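You operate a simulated robot arm through the tools that you are given. There is no shell and no other tool.

The job below is to be done with a simulated two-armed robot. You get a single attempt, and the scene is never put back.

## Task
Pick up the blue bottle from the top of the side plate with one hand, pass it to the other hand and put it on the upper board of the grey parts shelf. Set down upright: blue bottle.

It is judged by the outcome, as a careful person would: the job done as asked, and still so three seconds after it is handed in. It fails if anything else is knocked over, pushed out of place, dropped, spilled or broken.

## Robot
Two 6-joint arms with two-finger parallel grippers on one trunk, on a base that drives. Base frame: it is fixed to the floor where the robot stands at the start and does not move with it; the origin is under the middle of the robot, x ahead of it, y to its left, z up. Units: mm, degrees, N and s.
The left shoulder is at the start at [80, 216, 1545], the right one opposite. With the tool pointing down near the work surface each hand reaches from about 700 to 780 mm from the robot's upright axis, wherever it stands, measured 20 degrees to its own side. Places, roughly: blue bottle [-1500, -3250, 1000]; upper board of the grey parts shelf (101x16 cm) [1800, -1460, 1160]. Payload 3.43 kg a hand.
Tool frame (each hand has its own): the origin (TCP) lies between the finger pads and is the grasp point; the fingertips stand 30 mm ahead of it; z points along the fingers, y is the line along which they close. The gripper opens to 94 mm. The fingers are 28 mm wide and 10 mm thick; the gripper's body (50 by 96 mm) begins 55 mm behind the TCP.
Orientation is told as [roll, pitch, yaw] about the base's x, y, z axes, in that order, counted from this pose: with the fingers straight down and closing along the base's y, the tool's x points along the base's -x, its y along +y and its z along -z.

## Interface
- The arms move only by the tool move_arm. It takes "left_commands", "right_commands" or both (then of equal length, played together; a hand with none holds still); each is a list of rows, each a list of 7 numbers: the turn, a rotation vector about the tool's x, y, z in degrees, then the shift along the tool's x, y, z in cm, then the gripper command, from -1 (fully open) to 1 (shut), values between in proportion. In form: [[ax, ay, az, dx, dy, dz, gripper], ...]. A call has 1 to 20 rows; each row is the pose to reach, as a shift and turn from the pose commanded when the call began, along the tool's axes at that moment. Rows are played at 5 a second. More than 50 mm and 8.6 degrees between two rows, or a gripper value outside its range, and nothing of the call is played. Where a pose cannot be reached the arm comes as near as it can. A force on the tool above 40 N (or 10 N above the force at the start of the call, whichever is more), or a blocked arm, ends the call early, and 0.2 s more pass. Each finger travels about 72 mm/s and halts on what it meets, pressing with about 30 N; the grip force reading is that of the motor and also rises with nothing between the fingers. The clock runs only during rows and for 0.2 s after the last one: add rows that repeat a pose to give the fingers time. The reply holds the time, the measured pose of the TCP, the force on the tool along the base axes, the opening and the grip force, in the units named above and with some noise, with the torque about the TCP (base axes, N m) and any sound that the robot's microphone picked up.
- Cameras (640 x 400 px; columns grow to the right, rows downward): "scene" is now at [112.6, -3.2, 1711.3]; the picture's right is [-0.04, -1.00, 0.00], its down [-0.69, 0.03, -0.72] and it looks along [0.72, -0.03, -0.69] (base axes); focal length 277 px, centre (320, 200). "left" rides on the left gripper at [76, -14, -102] in its tool frame; the picture's right is [0.18, 0.98, 0.00], its down [-0.75, 0.14, -0.64] and it looks along [-0.63, 0.12, 0.77] (tool axes); focal length 243 px, centre (320, 200). "right" rides on the right gripper at [76, 14, -103] in its tool frame; the picture's right is [-0.18, 0.98, 0.00], its down [-0.75, -0.14, -0.64] and it looks along [-0.63, -0.12, 0.77] (tool axes); focal length 243 px, centre (320, 200). There is no depth. A picture from a camera that has moved, and an enlarged one, comes with that camera's place and axes in the base frame and with its lens.
- snapshot(camera): a new picture of that camera. No time passes.
- raise_lower(by): slides the trunk up (or, below 0, down) by that many mm; the arms and the scene camera ride with it, the base frame stays. It gives what a move gives, with no picture.
- steer(legs): drives the robot by 1 to 6 legs, each [ahead, left, turn to the left] in mm, mm and degrees, along the robot's own axes; the way and the turn of a leg run together, so that a leg with both is an arc; at most 1500 mm and 180 degrees a leg. The arms and the cameras ride along, it lands a little off, and it stops where it bumps. It gives what a move gives.
- pan_tilt(pan, tilt): turns the head with the scene camera to pan (to the left, within 86 degrees either way) and tilt (down, from -29 to 69), counted from straight ahead of the robot. It gives what a move gives.
- enlarge(camera, box): a new picture of the part [left, top, right, bottom] of that camera's present view, enlarged. No time passes.
- close_job(): hands the job in; it is judged then, once.

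Nothing tells you exact positions but the pictures and the camera data. Unless the task says otherwise, let go and move clear before handing in.

The tools are called after "Call:" as a command line: name --argument value ..., lists and objects as JSON in quotes. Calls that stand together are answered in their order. move_arm: Moves the arms, as the interface text tells. Its arguments: {"type":"object","properties":{"left_commands":{"type":"array","items":{"type":"array","items":{"type":"number"}}},"right_commands":{"type":"array","items":{"type":"array","items":{"type":"number"}}}},"required":[]} The other tools are called the same way: raise_lower (by) slides the trunk up or down; steer (legs) drives the base; pan_tilt (pan, tilt) turns the head that bears the scene camera; snapshot (camera) takes a picture; enlarge (camera, box) takes an enlarged picture of a part of a camera's view; close_job () hands the job in.

At the start:

```text
time_s: 0.0
left_tcp_pos: [537.2, 239.6, 998.9]
left_orientation: [0.0, 0.0, 0.0]
left_wrist_force: [-0.2, 0.2, -0.3]
left_torque: [0.01, 0.01, 0.01]
left_gripper_width: 94.0
left_grasp_force: 0.0
right_tcp_pos: [624.9, -198.7, 999.4]
right_orientation: [0.1, -0.1, 0.0]
right_wrist_force: [0.7, -0.2, 0.1]
right_torque: [0.0, 0.0, 0.02]
right_gripper_width: 94.2
right_grasp_force: 0.0
trunk travel left (down, up): [-775.0, 65.0]
robot x, y, heading: [-0.5, 2.4, -0.1]
head pan, tilt: [-2.4, 43.7]
```

scene: 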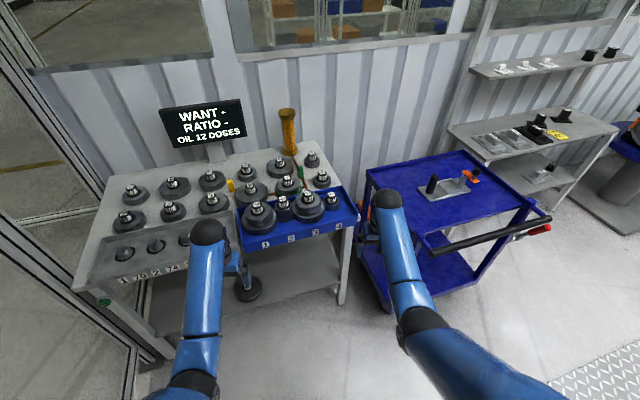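
right: 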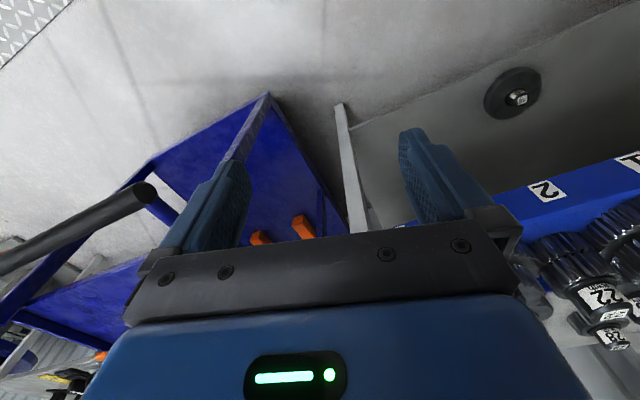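
left: 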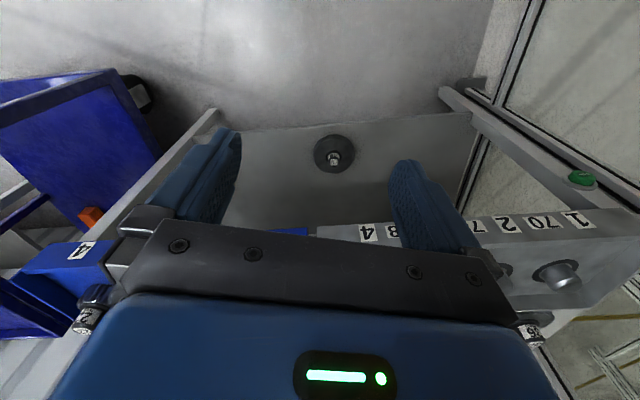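

I see a table with weights ahead, a blue cart to the right, and the grey parts shelf further right on the wall. The bottle should be behind me to the right, so I look around first.

Call:
pan_tilt --pan -86 --tilt 20

Call:
snapshot --camera "scene"

Call:
pan_tilt --pan -40 --tilt 25

Call:
snapshot --camera "scene"

Call:
pan_tilt --pan 80 --tilt 25

Call:
snapshot --camera "scene"

```text
time_s: 1.6
left_tcp_pos: [537.3, 238.9, 998.1]
left_orientation: [0.1, 0.0, 0.1]
left_wrist_force: [-0.3, -0.2, -0.1]
left_torque: [0.0, -0.02, -0.01]
left_gripper_width: 93.9
left_grasp_force: 0.0
right_tcp_pos: [624.9, -201.6, 999.6]
right_orientation: [0.1, 0.1, 0.0]
right_wrist_force: [0.2, -0.2, 0.1]
right_torque: [-0.03, 0.06, -0.01]
right_gripper_width: 93.9
right_grasp_force: 0.1
trunk travel left (down, up): [-775.0, 65.0]
robot x, y, heading: [1.0, -2.9, -0.0]
head pan, tilt: [-85.9, 20.0]
```

```text
taken
camera scene: at [37.1, -92.7, 1748.1], right [-1.0, -0.07, 0.0], down [-0.02, 0.34, -0.94], along [0.07, -0.94, -0.34], focal length 277 px, centre (320, 200)
```

scene: 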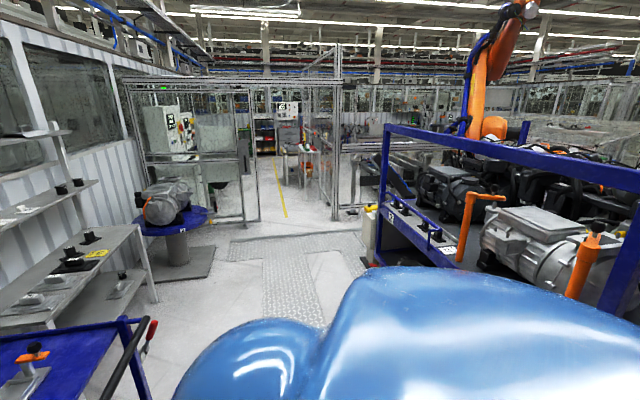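

```text
time_s: 2.7
left_tcp_pos: [536.7, 239.6, 999.4]
left_orientation: [0.1, 0.0, 0.0]
left_wrist_force: [-0.4, -0.7, -0.2]
left_torque: [-0.02, -0.02, 0.01]
left_gripper_width: 94.1
left_grasp_force: 0.1
right_tcp_pos: [625.1, -199.9, 998.9]
right_orientation: [0.0, 0.1, -0.1]
right_wrist_force: [-0.3, -0.3, -0.4]
right_torque: [0.02, -0.03, -0.01]
right_gripper_width: 94.1
right_grasp_force: 0.0
trunk travel left (down, up): [-775.0, 65.0]
robot x, y, heading: [2.2, 0.6, -0.1]
head pan, tilt: [-40.0, 25.0]
```

```text
taken
camera scene: at [101.1, -59.0, 1740.0], right [-0.64, -0.77, 0.0], down [-0.32, 0.27, -0.91], along [0.69, -0.58, -0.42], focal length 277 px, centre (320, 200)
```

scene: 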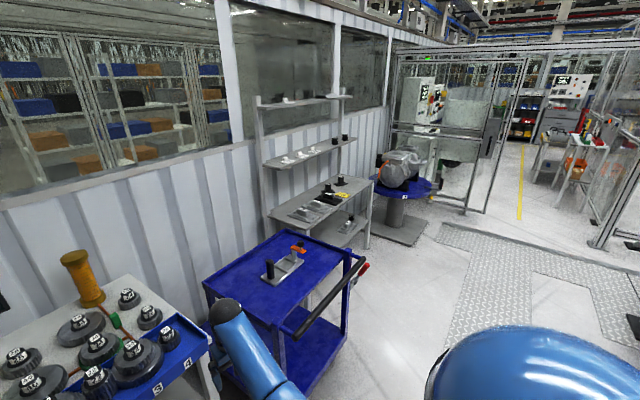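

```text
time_s: 4.7
left_tcp_pos: [536.2, 239.4, 1000.4]
left_orientation: [0.0, 0.0, 0.0]
left_wrist_force: [-0.9, 1.2, 0.9]
left_torque: [-0.04, -0.03, 0.0]
left_gripper_width: 94.0
left_grasp_force: 0.1
right_tcp_pos: [624.8, -199.5, 998.9]
right_orientation: [-0.1, 0.0, 0.0]
right_wrist_force: [-0.6, 0.8, -0.3]
right_torque: [0.0, 0.0, -0.02]
right_gripper_width: 94.1
right_grasp_force: 0.0
trunk travel left (down, up): [-775.0, 65.0]
robot x, y, heading: [-1.6, -1.9, -0.1]
head pan, tilt: [80.0, 25.0]
```

```text
taken
camera scene: at [46.5, 90.9, 1740.0], right [0.98, -0.17, 0.0], down [-0.07, -0.42, -0.91], along [0.16, 0.89, -0.42], focal length 277 px, centre (320, 200)
```

scene: 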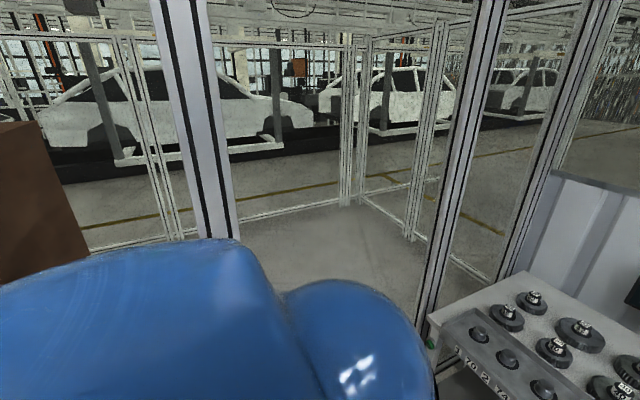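

The shelf's board with white/black parts computes to about z 1150; now I look more closely at where the bottle should be (around pixel 476,170 in the -86 pan view).

Call:
pan_tilt --pan -86 --tilt 5

Call:
enlarge --camera "scene" --box '[380, 160, 640, 322]'

Call:
enlarge --camera "scene" --box '[200, 160, 460, 322]'

Call:
enlarge --camera "scene" --box '[0, 200, 200, 325]'

```text
time_s: 7.2
left_tcp_pos: [536.4, 239.3, 999.5]
left_orientation: [0.0, 0.1, -0.1]
left_wrist_force: [-0.2, -0.6, -0.9]
left_torque: [0.03, -0.02, 0.02]
left_gripper_width: 93.7
left_grasp_force: 0.0
right_tcp_pos: [624.6, -200.7, 999.2]
right_orientation: [0.0, 0.0, 0.0]
right_wrist_force: [0.3, 1.1, 0.6]
right_torque: [0.01, 0.03, 0.01]
right_gripper_width: 93.8
right_grasp_force: 0.1
trunk travel left (down, up): [-775.0, 65.0]
robot x, y, heading: [-3.6, -2.3, -0.2]
head pan, tilt: [-85.9, 5.0]
```

```text
2.46 times, centred on (510, 241) of scene
camera zoom: at [37.0, -91.4, 1772.5], right [-1.0, -0.07, 0.0], down [-0.01, 0.09, -1.0], along [0.07, -0.99, -0.09], focal length 682 px, centre (-148, 99)
```

zoom: 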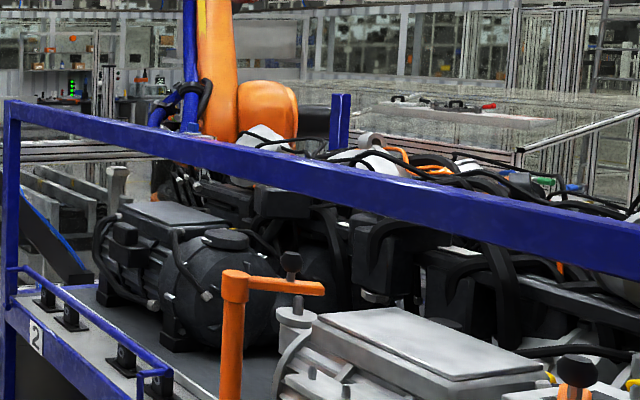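

```text
2.46 times, centred on (330, 241) of scene
camera zoom: at [37.0, -91.4, 1772.5], right [-1.0, -0.07, 0.0], down [-0.01, 0.09, -1.0], along [0.07, -0.99, -0.09], focal length 682 px, centre (295, 99)
```

zoom: 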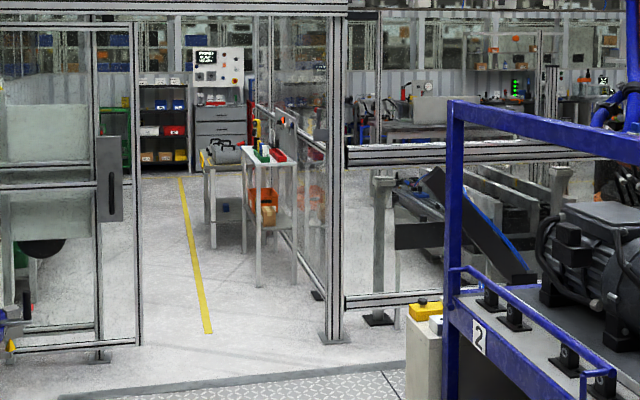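

```text
3.20 times, centred on (100, 262) of scene
camera zoom: at [37.0, -91.4, 1772.5], right [-1.0, -0.07, 0.0], down [-0.01, 0.09, -1.0], along [0.07, -0.99, -0.09], focal length 886 px, centre (1024, 0)
```

zoom: 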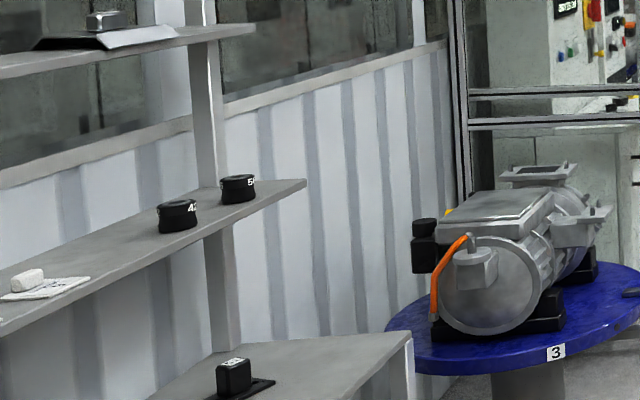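

The bottle is hidden behind the engine rack for now. I check the free floor around me before driving.

Call:
pan_tilt --pan -86 --tilt 45

Call:
snapshot --camera "scene"

Call:
pan_tilt --pan 86 --tilt 10

Call:
snapshot --camera "scene"

Call:
pan_tilt --pan -20 --tilt 60

Call:
snapshot --camera "scene"

```text
time_s: 8.3
left_tcp_pos: [536.2, 239.1, 1000.6]
left_orientation: [-0.1, 0.0, 0.1]
left_wrist_force: [1.0, -0.4, 0.1]
left_torque: [0.04, 0.0, 0.03]
left_gripper_width: 94.1
left_grasp_force: 0.1
right_tcp_pos: [626.4, -201.1, 999.7]
right_orientation: [0.0, 0.0, -0.1]
right_wrist_force: [-0.8, 0.7, -0.2]
right_torque: [0.0, -0.02, -0.03]
right_gripper_width: 94.0
right_grasp_force: 0.0
trunk travel left (down, up): [-775.0, 65.0]
robot x, y, heading: [0.6, -3.4, 0.1]
head pan, tilt: [-85.9, 45.0]
```

```text
taken
camera scene: at [36.2, -80.9, 1709.5], right [-1.0, -0.07, 0.0], down [-0.05, 0.7, -0.71], along [0.05, -0.71, -0.71], focal length 277 px, centre (320, 200)
```

scene: 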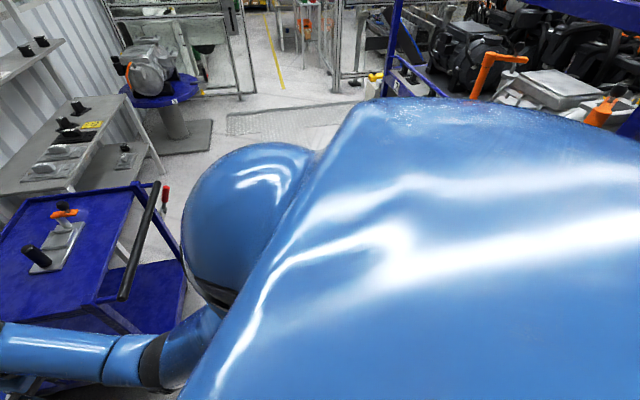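

```text
time_s: 10.9
left_tcp_pos: [537.8, 239.7, 999.9]
left_orientation: [0.0, 0.0, 0.0]
left_wrist_force: [-0.8, 0.4, 0.4]
left_torque: [-0.03, 0.0, 0.02]
left_gripper_width: 94.1
left_grasp_force: 0.1
right_tcp_pos: [624.4, -200.9, 999.5]
right_orientation: [0.0, 0.0, 0.1]
right_wrist_force: [0.9, -0.5, -0.3]
right_torque: [-0.01, -0.02, 0.02]
right_gripper_width: 94.1
right_grasp_force: 0.1
trunk travel left (down, up): [-775.0, 65.0]
robot x, y, heading: [-1.3, 0.7, 0.1]
head pan, tilt: [85.9, 10.0]
```

```text
taken
camera scene: at [37.1, 93.0, 1764.4], right [1.0, -0.07, 0.0], down [-0.01, -0.17, -0.98], along [0.07, 0.98, -0.17], focal length 277 px, centre (320, 200)
```

scene: 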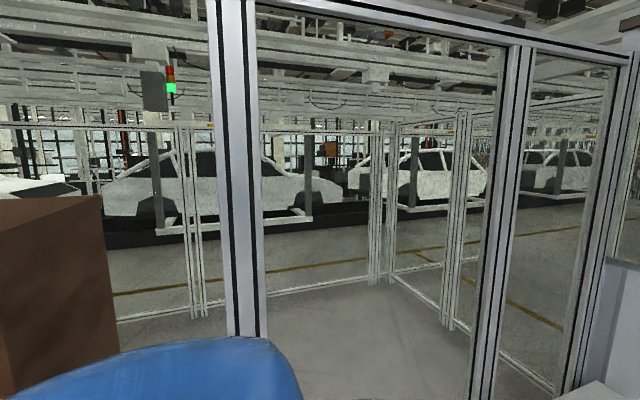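

```text
time_s: 12.7
left_tcp_pos: [536.9, 240.1, 1000.7]
left_orientation: [0.0, -0.1, 0.0]
left_wrist_force: [0.6, 0.4, 0.6]
left_torque: [0.04, 0.04, 0.03]
left_gripper_width: 94.1
left_grasp_force: 0.0
right_tcp_pos: [625.3, -200.5, 999.5]
right_orientation: [0.0, 0.0, 0.1]
right_wrist_force: [-0.5, 0.5, 0.1]
right_torque: [-0.02, -0.02, 0.0]
right_gripper_width: 94.1
right_grasp_force: 0.1
trunk travel left (down, up): [-775.0, 65.0]
robot x, y, heading: [0.5, -0.5, 0.0]
head pan, tilt: [-20.0, 60.0]
```

```text
taken
camera scene: at [93.1, -22.5, 1690.0], right [-0.34, -0.94, 0.0], down [-0.81, 0.3, -0.5], along [0.47, -0.17, -0.87], focal length 277 px, centre (320, 200)
```

scene: 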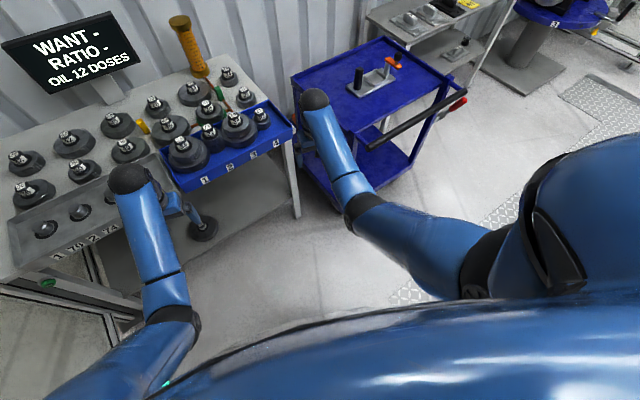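

The aisle to the right of me looks free; the rack stands at my rear right and the cart at front right. I pull the arms in and up first so nothing snags when I turn.

Call:
move_arm --left_commands '[[0, 0, 0, 1, 0, -4, -1], [0, 0, 0, 2, 0, -8, -1], [0, 0, 0, 3, 0, -12, -1], [0, 0, 0, 4, 0, -16, -1], [0, 0, 0, 5, 0, -20, -1]]' --right_commands '[[0, 0, 0, 2.5, 0, -4, -1], [0, 0, 0, 5, 0, -8, -1], [0, 0, 0, 7.5, 0, -12, -1], [0, 0, 0, 10, 0, -16, -1], [0, 0, 0, 12.5, 0, -20, -1]]'

Call:
pan_tilt --pan 0 --tilt 35

Call:
snapshot --camera "scene"

```text
time_s: 13.9
left_tcp_pos: [556.9, 240.4, 1019.3]
left_orientation: [0.1, 0.0, 0.1]
left_wrist_force: [-1.0, 0.2, -0.7]
left_torque: [-0.03, -0.03, -0.01]
left_gripper_width: 93.9
left_grasp_force: 0.1
left hand out of reach, approached as far as the arm can: row 1, 2, 3, 4, 5
right_tcp_pos: [597.4, -201.3, 1045.7]
right_orientation: [0.1, -0.1, -0.1]
right_wrist_force: [-0.2, -0.3, -0.3]
right_torque: [0.0, 0.0, -0.01]
right_gripper_width: 94.1
right_grasp_force: 0.1
right hand out of reach, approached as far as the arm can: row 2, 3, 4, 5
trunk travel left (down, up): [-775.0, 65.0]
robot x, y, heading: [1.0, 0.3, -0.1]
head pan, tilt: [-20.0, 60.0]
```

```text
time_s: 14.8
left_tcp_pos: [556.3, 239.5, 1020.2]
left_orientation: [0.0, 0.1, 0.0]
left_wrist_force: [0.7, -0.9, -0.9]
left_torque: [0.02, -0.01, 0.02]
left_gripper_width: 94.0
left_grasp_force: 0.0
right_tcp_pos: [597.5, -200.8, 1045.3]
right_orientation: [0.0, 0.0, -0.1]
right_wrist_force: [0.0, 0.0, 1.0]
right_torque: [-0.03, 0.03, -0.03]
right_gripper_width: 94.0
right_grasp_force: 0.0
trunk travel left (down, up): [-775.0, 65.0]
robot x, y, heading: [-1.3, -0.8, -0.1]
head pan, tilt: [0.0, 35.0]
```

```text
taken
camera scene: at [118.7, 0.1, 1724.2], right [0.0, -1.0, 0.0], down [-0.57, 0.0, -0.82], along [0.82, 0.0, -0.57], focal length 277 px, centre (320, 200)
```

scene: 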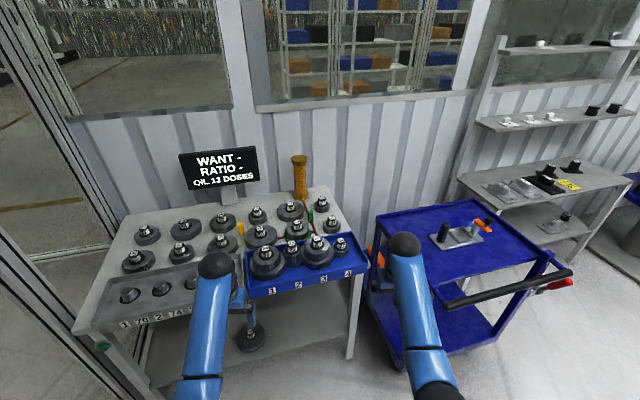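

The arms can't fold closer with the fingers straight down, but they clear the cart. I raise the trunk and turn right in steps.

Call:
raise_lower --by 60

Call:
steer --legs '[[0, 0, -45]]'

Call:
pan_tilt --pan -75 --tilt 25

Call:
snapshot --camera "scene"

Call:
pan_tilt --pan 0 --tilt 25

Call:
snapshot --camera "scene"

```text
time_s: 15.8
left_tcp_pos: [556.5, 241.1, 1078.7]
left_orientation: [0.0, -0.1, -0.1]
left_wrist_force: [0.1, 0.0, 0.7]
left_torque: [0.01, -0.02, 0.0]
left_gripper_width: 94.0
left_grasp_force: 0.1
right_tcp_pos: [598.0, -200.8, 1105.3]
right_orientation: [0.0, 0.0, 0.1]
right_wrist_force: [0.2, -0.4, 0.0]
right_torque: [-0.01, 0.0, 0.01]
right_gripper_width: 93.9
right_grasp_force: 0.1
trunk travel left (down, up): [-835.0, 5.0]
robot x, y, heading: [1.4, 2.3, 0.3]
head pan, tilt: [0.0, 35.0]
```

```text
time_s: 18.3
left_tcp_pos: [563.5, -223.9, 1079.1]
left_orientation: [0.1, -0.1, -45.1]
left_wrist_force: [0.3, 0.8, -0.2]
left_torque: [0.04, -0.02, -0.01]
left_gripper_width: 93.9
left_grasp_force: 0.1
right_tcp_pos: [280.5, -564.5, 1105.3]
right_orientation: [0.0, 0.0, -44.9]
right_wrist_force: [-0.4, -0.5, -0.5]
right_torque: [0.02, 0.01, -0.02]
right_gripper_width: 93.9
right_grasp_force: 0.1
trunk travel left (down, up): [-835.0, 5.0]
robot x, y, heading: [-2.6, -1.5, -44.8]
head pan, tilt: [0.0, 35.0]
```

```text
time_s: 19.8
left_tcp_pos: [563.1, -224.7, 1080.6]
left_orientation: [0.0, -0.2, -45.0]
left_wrist_force: [0.0, -1.1, 0.5]
left_torque: [0.02, 0.02, 0.03]
left_gripper_width: 94.1
left_grasp_force: 0.1
right_tcp_pos: [280.5, -564.4, 1105.6]
right_orientation: [0.0, -0.1, -45.1]
right_wrist_force: [0.4, 0.4, -0.1]
right_torque: [-0.04, 0.02, 0.02]
right_gripper_width: 94.1
right_grasp_force: 0.1
trunk travel left (down, up): [-835.0, 5.0]
robot x, y, heading: [1.2, -1.4, -45.1]
head pan, tilt: [-75.0, 25.0]
```

```text
taken
camera scene: at [-24.4, -101.1, 1800.0], right [-0.87, 0.5, 0.0], down [0.21, 0.37, -0.91], along [-0.45, -0.79, -0.42], focal length 277 px, centre (320, 200)
```

scene: 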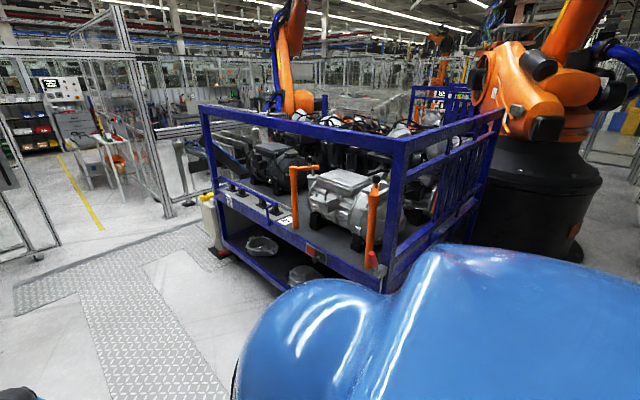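

```text
time_s: 21.2
left_tcp_pos: [562.5, -223.4, 1080.9]
left_orientation: [0.0, 0.0, -45.0]
left_wrist_force: [-0.6, -0.3, 0.0]
left_torque: [0.01, -0.02, 0.01]
left_gripper_width: 93.8
left_grasp_force: 0.1
right_tcp_pos: [280.3, -563.6, 1105.9]
right_orientation: [0.0, 0.0, -45.0]
right_wrist_force: [0.1, -0.2, 0.2]
right_torque: [-0.04, 0.0, 0.02]
right_gripper_width: 94.3
right_grasp_force: 0.0
trunk travel left (down, up): [-835.0, 5.0]
robot x, y, heading: [2.4, -4.0, -45.0]
head pan, tilt: [0.0, 25.0]
```

```text
taken
camera scene: at [86.8, -86.4, 1800.0], right [-0.71, -0.71, 0.0], down [-0.3, 0.3, -0.91], along [0.64, -0.64, -0.42], focal length 277 px, centre (320, 200)
```

scene: 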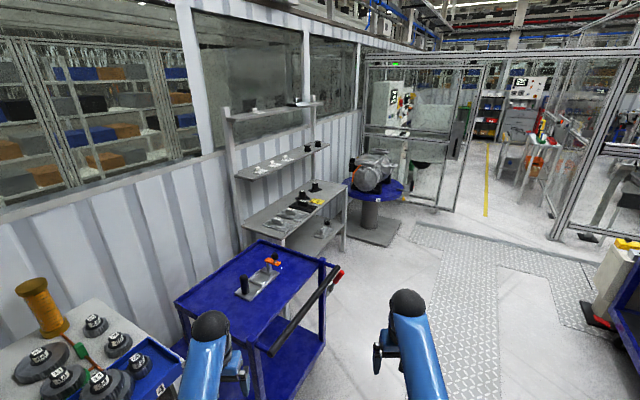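

Call:
pan_tilt --pan -75 --tilt 20

Call:
enlarge --camera "scene" --box '[170, 120, 370, 245]'

Call:
enlarge --camera "scene" --box '[330, 120, 530, 245]'

```text
time_s: 22.7
left_tcp_pos: [563.0, -224.2, 1080.3]
left_orientation: [-0.1, 0.0, -45.0]
left_wrist_force: [0.7, 0.0, 0.2]
left_torque: [0.0, 0.0, 0.02]
left_gripper_width: 94.1
left_grasp_force: 0.0
right_tcp_pos: [281.3, -565.5, 1104.6]
right_orientation: [0.0, 0.1, -45.0]
right_wrist_force: [0.1, -0.1, 0.4]
right_torque: [0.03, -0.02, 0.0]
right_gripper_width: 94.1
right_grasp_force: 0.1
trunk travel left (down, up): [-835.0, 5.0]
robot x, y, heading: [0.0, 0.9, -45.1]
head pan, tilt: [-75.0, 20.0]
```

```text
3.20 times, centred on (270, 182) of scene
camera zoom: at [-24.9, -101.9, 1808.1], right [-0.87, 0.5, 0.0], down [0.17, 0.3, -0.94], along [-0.47, -0.81, -0.34], focal length 886 px, centre (480, 256)
```

zoom: 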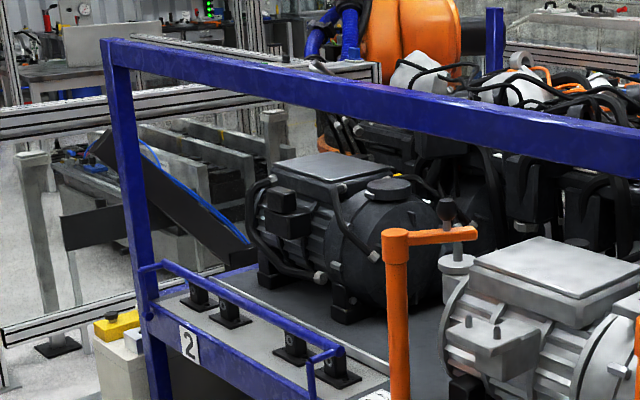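

```text
3.20 times, centred on (430, 182) of scene
camera zoom: at [-24.9, -101.9, 1808.1], right [-0.87, 0.5, 0.0], down [0.17, 0.3, -0.94], along [-0.47, -0.81, -0.34], focal length 886 px, centre (-32, 256)
```

zoom: 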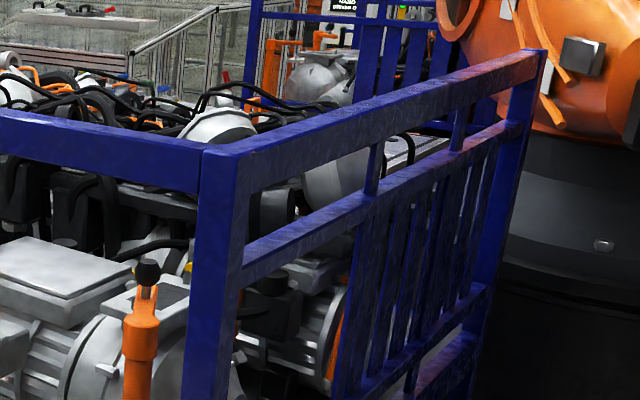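

The bottle is hidden behind the rack, likely on its far side. I turn to face down the aisle and drive along it, keeping clear of the rack, bollard and cart.

Call:
steer --legs '[[0, 0, -45], [300, 200, 0], [1100, 50, 0]]'

Call:
pan_tilt --pan -60 --tilt 25

Call:
snapshot --camera "scene"

Call:
pan_tilt --pan 0 --tilt 25

Call:
snapshot --camera "scene"

Call:
pan_tilt --pan 70 --tilt 15

Call:
snapshot --camera "scene"

```text
time_s: 32.3
left_tcp_pos: [508.0, -1950.9, 1080.3]
left_orientation: [0.0, -0.1, -89.4]
left_wrist_force: [1.0, -0.4, 0.5]
left_torque: [-0.01, 0.0, 0.02]
left_gripper_width: 93.9
left_grasp_force: 0.1
right_tcp_pos: [67.6, -1994.8, 1106.7]
right_orientation: [0.0, -0.1, -89.4]
right_wrist_force: [-0.2, 0.8, -0.2]
right_torque: [-0.04, -0.04, -0.01]
right_gripper_width: 93.7
right_grasp_force: 0.1
trunk travel left (down, up): [-835.0, 5.0]
robot x, y, heading: [262.8, -1396.4, -89.4]
head pan, tilt: [-75.0, 20.0]
```

```text
time_s: 33.1
left_tcp_pos: [509.2, -1951.2, 1080.1]
left_orientation: [0.0, -0.1, -89.4]
left_wrist_force: [-0.5, 0.1, 0.0]
left_torque: [-0.03, 0.01, 0.01]
left_gripper_width: 93.9
left_grasp_force: 0.1
right_tcp_pos: [68.2, -1996.5, 1106.3]
right_orientation: [0.1, 0.0, -89.4]
right_wrist_force: [-0.6, 0.5, 1.3]
right_torque: [-0.01, -0.01, 0.04]
right_gripper_width: 93.7
right_grasp_force: 0.2
trunk travel left (down, up): [-835.0, 5.0]
robot x, y, heading: [266.1, -1393.8, -89.3]
head pan, tilt: [-60.0, 25.0]
```

```text
taken
camera scene: at [184.3, -1474.1, 1800.1], right [-0.51, 0.86, 0.0], down [0.36, 0.21, -0.91], along [-0.78, -0.46, -0.42], focal length 277 px, centre (320, 200)
```

scene: 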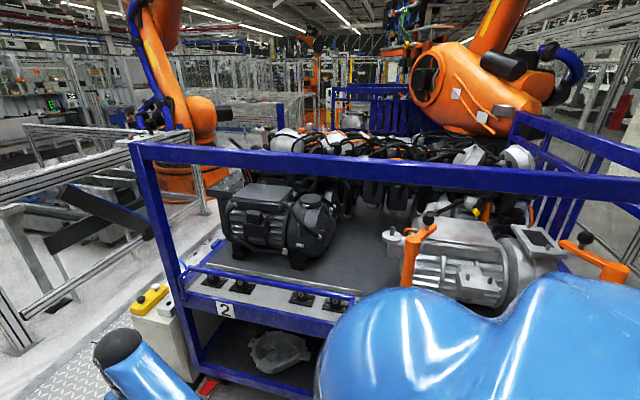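

```text
time_s: 34.4
left_tcp_pos: [509.2, -1950.6, 1080.6]
left_orientation: [-0.1, -0.1, -89.4]
left_wrist_force: [-0.2, 0.4, 0.3]
left_torque: [0.02, 0.0, 0.01]
left_gripper_width: 94.2
left_grasp_force: 0.1
right_tcp_pos: [70.1, -1995.5, 1106.6]
right_orientation: [0.0, 0.0, -89.4]
right_wrist_force: [0.4, -0.1, -0.2]
right_torque: [-0.02, -0.02, 0.02]
right_gripper_width: 94.2
right_grasp_force: 0.0
trunk travel left (down, up): [-835.0, 5.0]
robot x, y, heading: [259.0, -1396.8, -89.5]
head pan, tilt: [0.0, 25.0]
```

```text
taken
camera scene: at [264.6, -1519.6, 1800.0], right [-1.0, -0.01, 0.0], down [0.0, 0.42, -0.91], along [0.01, -0.91, -0.42], focal length 277 px, centre (320, 200)
```

scene: 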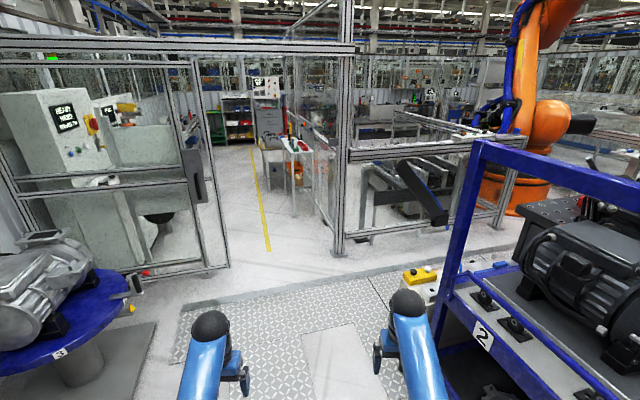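

```text
time_s: 35.8
left_tcp_pos: [508.9, -1951.1, 1080.1]
left_orientation: [0.0, 0.0, -89.5]
left_wrist_force: [-0.2, -0.7, -0.7]
left_torque: [0.01, 0.02, -0.01]
left_gripper_width: 93.8
left_grasp_force: 0.0
right_tcp_pos: [67.9, -1995.7, 1104.8]
right_orientation: [0.1, 0.1, -89.5]
right_wrist_force: [1.3, 0.2, 0.6]
right_torque: [-0.03, -0.01, 0.0]
right_gripper_width: 94.2
right_grasp_force: 0.1
trunk travel left (down, up): [-835.0, 5.0]
robot x, y, heading: [263.4, -1397.2, -89.2]
head pan, tilt: [70.0, 15.0]
```

```text
taken
camera scene: at [351.8, -1458.7, 1816.3], right [-0.33, -0.94, 0.0], down [-0.24, 0.09, -0.97], along [0.91, -0.32, -0.26], focal length 277 px, centre (320, 200)
```

scene: 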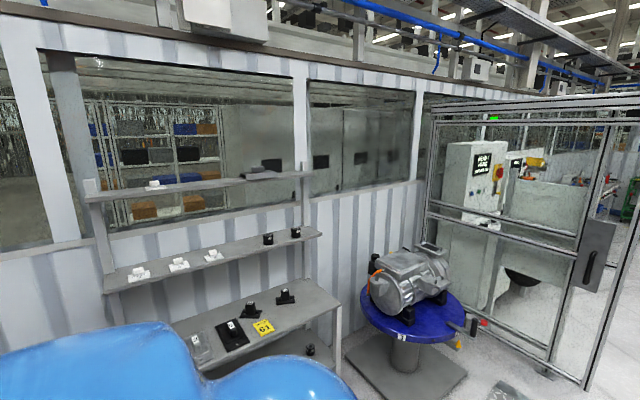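

Call:
pan_tilt --pan -60 --tilt 20

Call:
enlarge --camera "scene" --box '[170, 140, 370, 265]'

Call:
enlarge --camera "scene" --box '[0, 120, 200, 245]'

Call:
enlarge --camera "scene" --box '[370, 140, 570, 265]'

```text
time_s: 37.9
left_tcp_pos: [509.3, -1950.9, 1079.3]
left_orientation: [0.0, 0.0, -89.4]
left_wrist_force: [0.1, -0.1, -0.6]
left_torque: [-0.02, 0.03, 0.01]
left_gripper_width: 94.1
left_grasp_force: 0.0
right_tcp_pos: [68.4, -1995.8, 1105.4]
right_orientation: [0.0, 0.0, -89.4]
right_wrist_force: [0.9, 0.4, 0.8]
right_torque: [0.01, -0.03, 0.01]
right_gripper_width: 93.9
right_grasp_force: 0.1
trunk travel left (down, up): [-835.0, 5.0]
robot x, y, heading: [262.0, -1399.0, -89.3]
head pan, tilt: [-60.0, 20.0]
```

```text
3.20 times, centred on (270, 202) of scene
camera zoom: at [183.5, -1475.0, 1808.1], right [-0.51, 0.86, 0.0], down [0.29, 0.17, -0.94], along [-0.81, -0.48, -0.34], focal length 886 px, centre (480, 192)
```

zoom: 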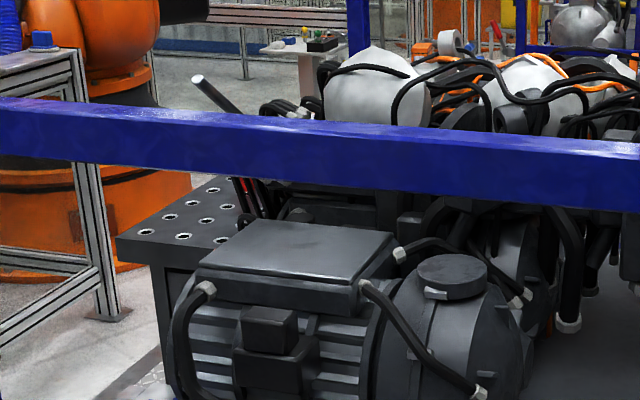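

```text
3.20 times, centred on (100, 182) of scene
camera zoom: at [183.5, -1475.0, 1808.1], right [-0.51, 0.86, 0.0], down [0.29, 0.17, -0.94], along [-0.81, -0.48, -0.34], focal length 886 px, centre (1024, 256)
```

zoom: 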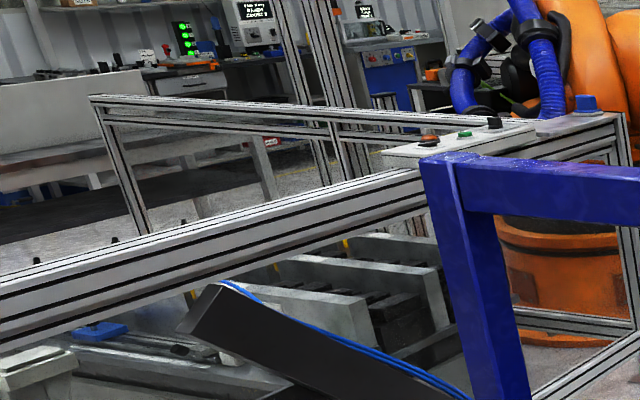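

```text
3.20 times, centred on (470, 202) of scene
camera zoom: at [183.5, -1475.0, 1808.1], right [-0.51, 0.86, 0.0], down [0.29, 0.17, -0.94], along [-0.81, -0.48, -0.34], focal length 886 px, centre (-160, 192)
```

zoom: 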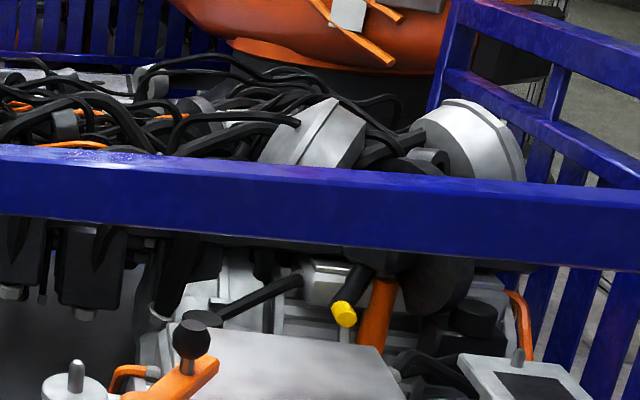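

I spot a dark perforated plate behind the rack around [-1200,-3200,1000], matching the bottle's rough place; the bottle itself is masked by the blue bar. I drive on down the aisle past the rack's corner post (about [-367,-2664]) and turn to look toward it.

Call:
steer --legs '[[850, 80, 0], [850, 30, 0]]'

Call:
pan_tilt --pan -80 --tilt 25

Call:
snapshot --camera "scene"

Call:
pan_tilt --pan -35 --tilt 25

Call:
snapshot --camera "scene"

```text
time_s: 46.5
left_tcp_pos: [620.7, -3647.2, 1080.6]
left_orientation: [0.1, -0.1, -89.9]
left_wrist_force: [0.2, 0.1, 0.3]
left_torque: [-0.02, -0.03, 0.03]
left_gripper_width: 93.9
left_grasp_force: 0.0
right_tcp_pos: [180.0, -3687.6, 1106.1]
right_orientation: [0.0, -0.1, -90.0]
right_wrist_force: [0.1, 0.8, -0.2]
right_torque: [-0.02, 0.02, 0.01]
right_gripper_width: 94.0
right_grasp_force: 0.1
trunk travel left (down, up): [-835.0, 5.0]
robot x, y, heading: [377.5, -3089.4, -90.0]
head pan, tilt: [-60.0, 20.0]
```

```text
time_s: 47.3
left_tcp_pos: [620.8, -3647.6, 1079.4]
left_orientation: [-0.1, 0.0, -90.0]
left_wrist_force: [-0.8, 0.8, -0.6]
left_torque: [-0.03, 0.0, -0.02]
left_gripper_width: 93.9
left_grasp_force: 0.1
right_tcp_pos: [179.5, -3688.7, 1104.7]
right_orientation: [0.0, -0.1, -90.0]
right_wrist_force: [-0.2, 0.3, 1.0]
right_torque: [-0.01, -0.02, 0.0]
right_gripper_width: 94.0
right_grasp_force: 0.0
trunk travel left (down, up): [-835.0, 5.0]
robot x, y, heading: [378.6, -3090.6, -90.1]
head pan, tilt: [-80.0, 25.0]
```

```text
taken
camera scene: at [290.3, -3138.0, 1800.1], right [-0.17, 0.98, 0.0], down [0.42, 0.07, -0.91], along [-0.89, -0.16, -0.42], focal length 277 px, centre (320, 200)
```

scene: 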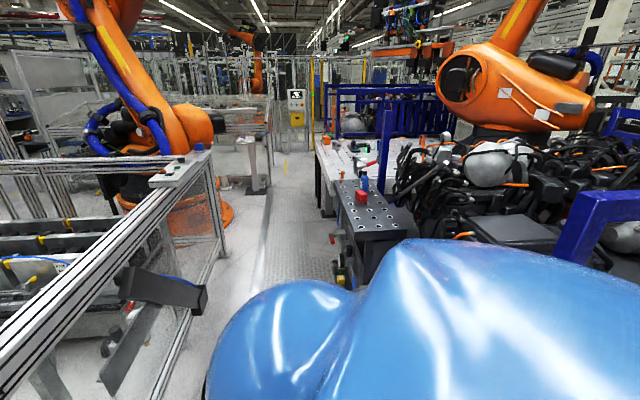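

```text
time_s: 48.5
left_tcp_pos: [619.7, -3646.9, 1079.6]
left_orientation: [0.1, 0.0, -90.0]
left_wrist_force: [0.3, 0.6, -0.4]
left_torque: [0.0, -0.03, -0.05]
left_gripper_width: 94.1
left_grasp_force: 0.0
right_tcp_pos: [180.1, -3688.5, 1105.7]
right_orientation: [0.0, -0.1, -90.0]
right_wrist_force: [-0.7, 0.0, 0.2]
right_torque: [-0.01, 0.02, -0.02]
right_gripper_width: 94.1
right_grasp_force: 0.1
trunk travel left (down, up): [-835.0, 5.0]
robot x, y, heading: [377.4, -3091.6, -90.0]
head pan, tilt: [-35.0, 25.0]
```

```text
taken
camera scene: at [328.1, -3197.1, 1800.0], right [-0.82, 0.57, 0.0], down [0.24, 0.35, -0.91], along [-0.52, -0.74, -0.42], focal length 277 px, centre (320, 200)
```

scene: 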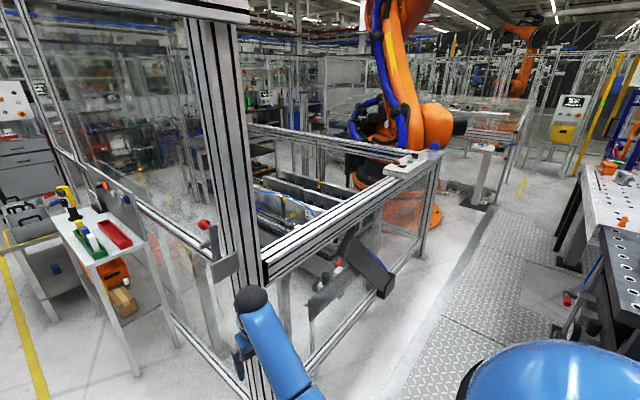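

Call:
pan_tilt --pan -80 --tilt 22

Call:
enlarge --camera "scene" --box '[300, 140, 460, 240]'

Call:
enlarge --camera "scene" --box '[160, 180, 480, 380]'

```text
time_s: 49.6
left_tcp_pos: [620.8, -3648.6, 1079.9]
left_orientation: [-0.1, 0.0, -90.0]
left_wrist_force: [0.3, -0.8, -0.7]
left_torque: [-0.03, -0.03, 0.0]
left_gripper_width: 94.0
left_grasp_force: 0.1
right_tcp_pos: [181.1, -3687.4, 1105.3]
right_orientation: [0.0, 0.1, -90.0]
right_wrist_force: [-0.3, 0.7, 0.1]
right_torque: [0.02, -0.02, 0.05]
right_gripper_width: 94.0
right_grasp_force: 0.1
trunk travel left (down, up): [-835.0, 5.0]
robot x, y, heading: [382.8, -3089.7, -90.2]
head pan, tilt: [-80.0, 22.0]
```

```text
4.00 times, centred on (380, 190) of scene
camera zoom: at [289.5, -3138.0, 1804.9], right [-0.17, 0.98, 0.0], down [0.37, 0.07, -0.93], along [-0.91, -0.16, -0.37], focal length 1108 px, centre (80, 240)
```

zoom: 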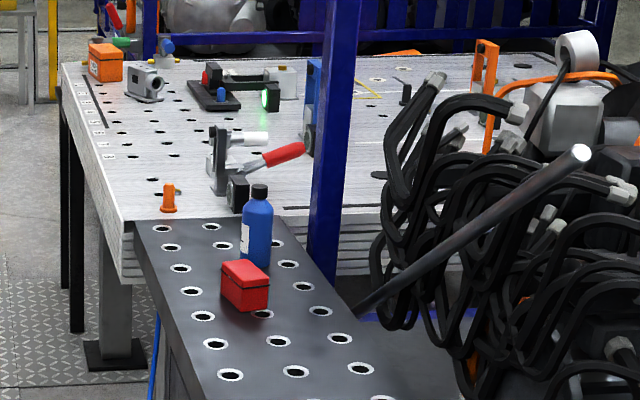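

```text
2.00 times, centred on (320, 280) of scene
camera zoom: at [289.5, -3138.0, 1804.9], right [-0.17, 0.98, 0.0], down [0.37, 0.07, -0.93], along [-0.91, -0.16, -0.37], focal length 554 px, centre (320, 40)
```

zoom: 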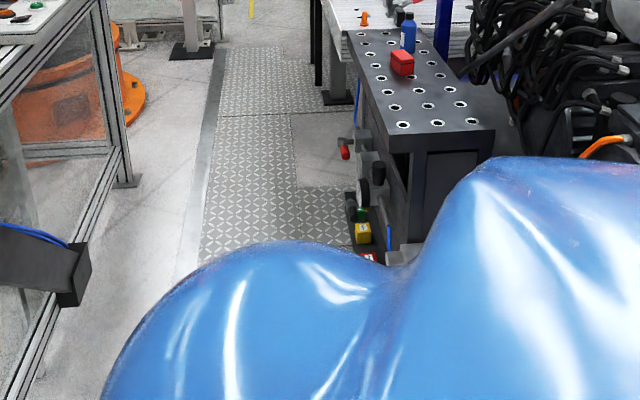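

I see the blue bottle clearly now: it stands on the dark perforated plate, a red box in front of it, roughly at [-1600,-3140]. A corridor runs on the plate's left side; I turn to face -x and drive into it, staying clear of plate and fence.

Call:
steer --legs '[[100, 0, 0], [0, 0, -90], [700, 400, 0]]'

Call:
pan_tilt --pan 0 --tilt 30

Call:
snapshot --camera "scene"

Call:
enlarge --camera "scene" --box '[320, 100, 520, 225]'

```text
time_s: 58.5
left_tcp_pos: [-882.1, -3832.7, 1081.6]
left_orientation: [0.0, 0.0, 180.1]
left_wrist_force: [0.1, 0.6, 0.4]
left_torque: [0.02, 0.04, -0.02]
left_gripper_width: 94.1
left_grasp_force: 0.0
right_tcp_pos: [-922.5, -3390.4, 1104.8]
right_orientation: [-0.1, -0.1, 179.9]
right_wrist_force: [0.3, 0.3, -0.2]
right_torque: [0.0, 0.06, 0.0]
right_gripper_width: 94.0
right_grasp_force: 0.0
trunk travel left (down, up): [-835.0, 5.0]
robot x, y, heading: [-324.0, -3592.9, 179.9]
head pan, tilt: [-80.0, 22.0]
```

```text
time_s: 60.0
left_tcp_pos: [-884.0, -3832.9, 1078.9]
left_orientation: [0.0, 0.0, 180.0]
left_wrist_force: [0.5, -0.7, -0.5]
left_torque: [0.0, 0.01, 0.04]
left_gripper_width: 94.2
left_grasp_force: 0.1
right_tcp_pos: [-925.4, -3392.3, 1104.6]
right_orientation: [0.0, -0.1, 180.0]
right_wrist_force: [0.2, -0.4, 0.3]
right_torque: [0.04, 0.03, 0.0]
right_gripper_width: 93.7
right_grasp_force: 0.1
trunk travel left (down, up): [-835.0, 5.0]
robot x, y, heading: [-326.1, -3593.8, 180.1]
head pan, tilt: [0.0, 30.0]
```

```text
taken
camera scene: at [-448.0, -3593.0, 1792.1], right [0.0, 1.0, 0.0], down [0.5, 0.0, -0.87], along [-0.87, 0.0, -0.5], focal length 277 px, centre (320, 200)
```

scene: 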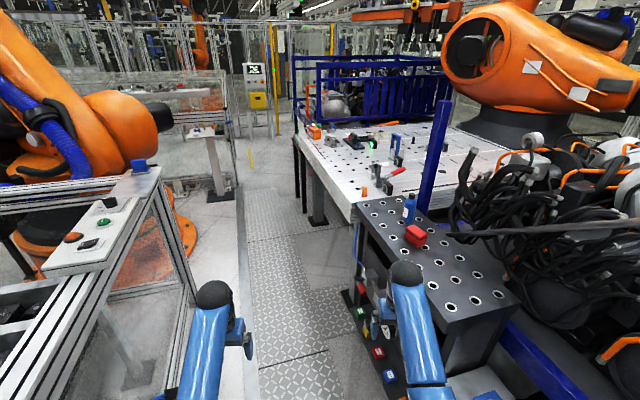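

```text
3.20 times, centred on (420, 162) of scene
camera zoom: at [-448.0, -3593.0, 1792.1], right [0.0, 1.0, 0.0], down [0.5, 0.0, -0.87], along [-0.87, 0.0, -0.5], focal length 886 px, centre (0, 320)
```

zoom: 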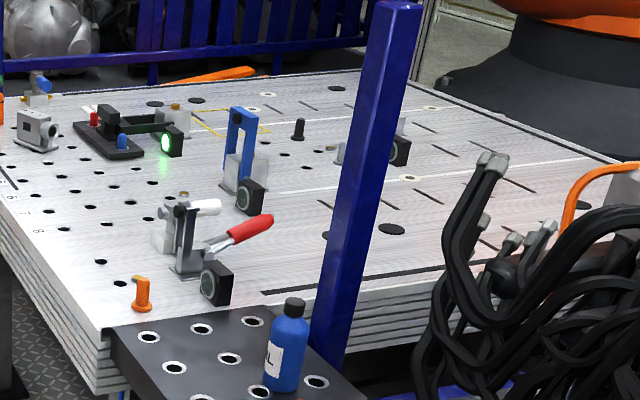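

Triangulated: bottle base about [-1636,-3140,990], about 150 mm tall and 60 mm wide; a blue post stands about 120 mm behind-right of it and the red box about 145 mm in front. I test tilting the right hand forward and up in free space before approaching.

Call:
move_arm --right_commands '[[0, -6, 0, -2, 0, -1, -1], [0, -12, 0, -4, 0, -2, -1], [0, -18, 0, -6, 0, -3.5, -1], [0, -24, 0, -8, 0, -5, -1], [0, -30, 0, -10, 0, -7, -1], [0, -30, 0, -10, 0, -10, -1], [0, -30, 0, -10, 0, -13, -1]]'

```text
time_s: 61.6
left_tcp_pos: [-884.1, -3833.6, 1079.6]
left_orientation: [0.0, 0.0, 180.0]
left_wrist_force: [0.5, 0.2, -0.2]
left_torque: [-0.03, 0.01, -0.02]
left_gripper_width: 94.0
left_grasp_force: 0.0
right_tcp_pos: [-1024.6, -3390.8, 1234.1]
right_orientation: [0.1, -30.1, 180.1]
right_wrist_force: [0.1, 0.1, 0.8]
right_torque: [-0.02, -0.01, 0.01]
right_gripper_width: 94.1
right_grasp_force: 0.1
trunk travel left (down, up): [-835.0, 5.0]
robot x, y, heading: [-325.5, -3590.8, 180.0]
head pan, tilt: [0.0, 30.0]
```

Tilting forward gives plenty of reach. I now test in free space the left hand's pose for the later handover (pitched about 60° forward, near the middle).

Call:
move_arm --left_commands '[[0, -6, 0, -0.9, -1.8, 0.6, -1], [0, -12, 0, -1.8, -3.6, 1.2, -1], [0, -18, 0, -2.7, -5.4, 1.8, -1], [0, -24, 0, -3.6, -7.2, 2.4, -1], [0, -30, 0, -4.5, -9, 3, -1], [0, -36, 0, -5.4, -10.8, 3.6, -1], [0, -42, 0, -6.3, -12.6, 4.2, -1], [0, -48, 0, -7.2, -14.4, 4.8, -1], [0, -54, 0, -8.1, -16.2, 5.4, -1], [0, -60, 0, -9, -18, 6, -1], [0, -60, 0, -9, -18, 6, -1]]'

Call:
pan_tilt --pan 0 --tilt 50

Call:
snapshot --camera "scene"

```text
time_s: 64.0
left_tcp_pos: [-973.3, -3651.4, 1019.9]
left_orientation: [0.0, -60.1, 179.9]
left_wrist_force: [-0.8, -0.3, 0.1]
left_torque: [0.03, -0.01, -0.02]
left_gripper_width: 94.0
left_grasp_force: 0.1
right_tcp_pos: [-1023.0, -3390.0, 1234.2]
right_orientation: [0.0, -30.0, 180.0]
right_wrist_force: [0.2, 0.1, 0.1]
right_torque: [0.01, -0.01, -0.03]
right_gripper_width: 94.0
right_grasp_force: 0.1
trunk travel left (down, up): [-835.0, 5.0]
robot x, y, heading: [-327.5, -3595.2, 180.0]
head pan, tilt: [0.0, 30.0]
```

```text
time_s: 64.9
left_tcp_pos: [-974.2, -3653.9, 1019.1]
left_orientation: [0.0, -60.0, 180.0]
left_wrist_force: [-0.1, -0.8, 0.7]
left_torque: [-0.04, -0.01, 0.02]
left_gripper_width: 94.2
left_grasp_force: 0.0
right_tcp_pos: [-1024.6, -3391.8, 1232.3]
right_orientation: [0.0, -30.0, 180.0]
right_wrist_force: [0.2, -0.3, 0.4]
right_torque: [0.0, -0.04, -0.01]
right_gripper_width: 94.3
right_grasp_force: 0.2
trunk travel left (down, up): [-835.0, 5.0]
robot x, y, heading: [-327.1, -3589.8, 179.8]
head pan, tilt: [0.0, 50.0]
```

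```text
taken
camera scene: at [-434.4, -3593.0, 1762.6], right [0.0, 1.0, 0.0], down [0.77, 0.0, -0.64], along [-0.64, 0.0, -0.77], focal length 277 px, centre (320, 200)
```

scene: 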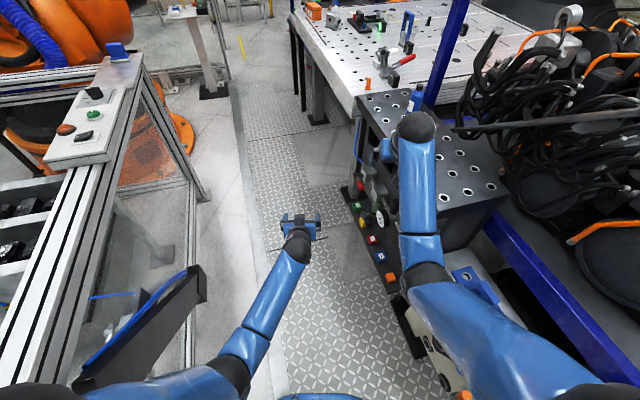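

Both hands can take the handover poses. I bring the left hand back to its side and test the right hand vertical at lift height (z≈1150) at ~740 mm reach.

Call:
move_arm --right_commands '[[0, 5, 0, 0.76, -0.9, 1.18, -1], [0, 10, 0, 1.52, -1.8, 2.36, -1], [0, 15, 0, 2.28, -2.7, 3.54, -1], [0, 20, 0, 3.03, -3.5, 4.71, -1], [0, 25, 0, 3.8, -4.4, 5.9, -1], [0, 30, 0, 4.55, -5.3, 7.07, -1], [0, 30, 0, 4.55, -5.3, 7.07, -1]]'

Call:
move_arm --left_commands '[[0, 6, 0, 0.07, 1.8, -1.08, -1], [0, 12, 0, 0.15, 3.6, -2.16, -1], [0, 18, 0, 0.22, 5.4, -3.24, -1], [0, 24, 0, 0.3, 7.2, -4.3, -1], [0, 30, 0, 0.37, 9, -5.4, -1], [0, 36, 0, 0.3, 10.8, -6.5, -1], [0, 42, 0, 0.2, 12.6, -7.6, -1], [0, 48, 0, 0, 14.4, -8.6, -1], [0, 54, 0, -0.3, 16.2, -9.7, -1], [0, 60, 0, -0.7, 18, -10.8, -1]]'

```text
time_s: 66.5
left_tcp_pos: [-973.2, -3652.7, 1019.8]
left_orientation: [0.1, -60.1, 179.9]
left_wrist_force: [0.0, -0.6, 0.2]
left_torque: [0.01, 0.0, 0.01]
left_gripper_width: 94.0
left_grasp_force: 0.0
right_tcp_pos: [-1020.5, -3338.5, 1152.5]
right_orientation: [0.0, 0.0, 179.9]
right_wrist_force: [0.1, -0.4, -0.7]
right_torque: [0.02, -0.01, 0.05]
right_gripper_width: 94.2
right_grasp_force: 0.0
trunk travel left (down, up): [-835.0, 5.0]
robot x, y, heading: [-325.0, -3597.5, 180.1]
head pan, tilt: [0.0, 50.0]
```

```text
time_s: 68.7
left_tcp_pos: [-884.9, -3832.7, 1079.3]
left_orientation: [0.1, 0.2, 180.0]
left_wrist_force: [0.4, -0.2, -0.5]
left_torque: [0.01, -0.03, 0.02]
left_gripper_width: 94.4
left_grasp_force: 0.0
right_tcp_pos: [-1022.1, -3338.8, 1151.9]
right_orientation: [-0.1, 0.0, 179.9]
right_wrist_force: [0.6, -0.7, -0.5]
right_torque: [0.06, 0.03, -0.01]
right_gripper_width: 94.2
right_grasp_force: 0.1
trunk travel left (down, up): [-835.0, 5.0]
robot x, y, heading: [-328.4, -3590.5, 179.8]
head pan, tilt: [0.0, 50.0]
```

Call:
move_arm --right_commands '[[0, 0, 0, 0, 0, -3, -1], [0, 0, 0, 0, 0, -6, -1], [0, 0, 0, 0, 0, -6, -1]]'

```text
time_s: 69.5
left_tcp_pos: [-884.3, -3832.9, 1078.9]
left_orientation: [0.0, 0.0, 180.0]
left_wrist_force: [0.3, -0.2, 0.3]
left_torque: [0.01, 0.0, 0.02]
left_gripper_width: 93.9
left_grasp_force: 0.0
right_tcp_pos: [-1021.0, -3339.2, 1211.8]
right_orientation: [0.1, 0.0, 180.0]
right_wrist_force: [-0.7, 0.8, -1.3]
right_torque: [0.02, -0.01, -0.02]
right_gripper_width: 93.8
right_grasp_force: 0.0
trunk travel left (down, up): [-835.0, 5.0]
robot x, y, heading: [-329.1, -3595.1, 179.9]
head pan, tilt: [0.0, 50.0]
```

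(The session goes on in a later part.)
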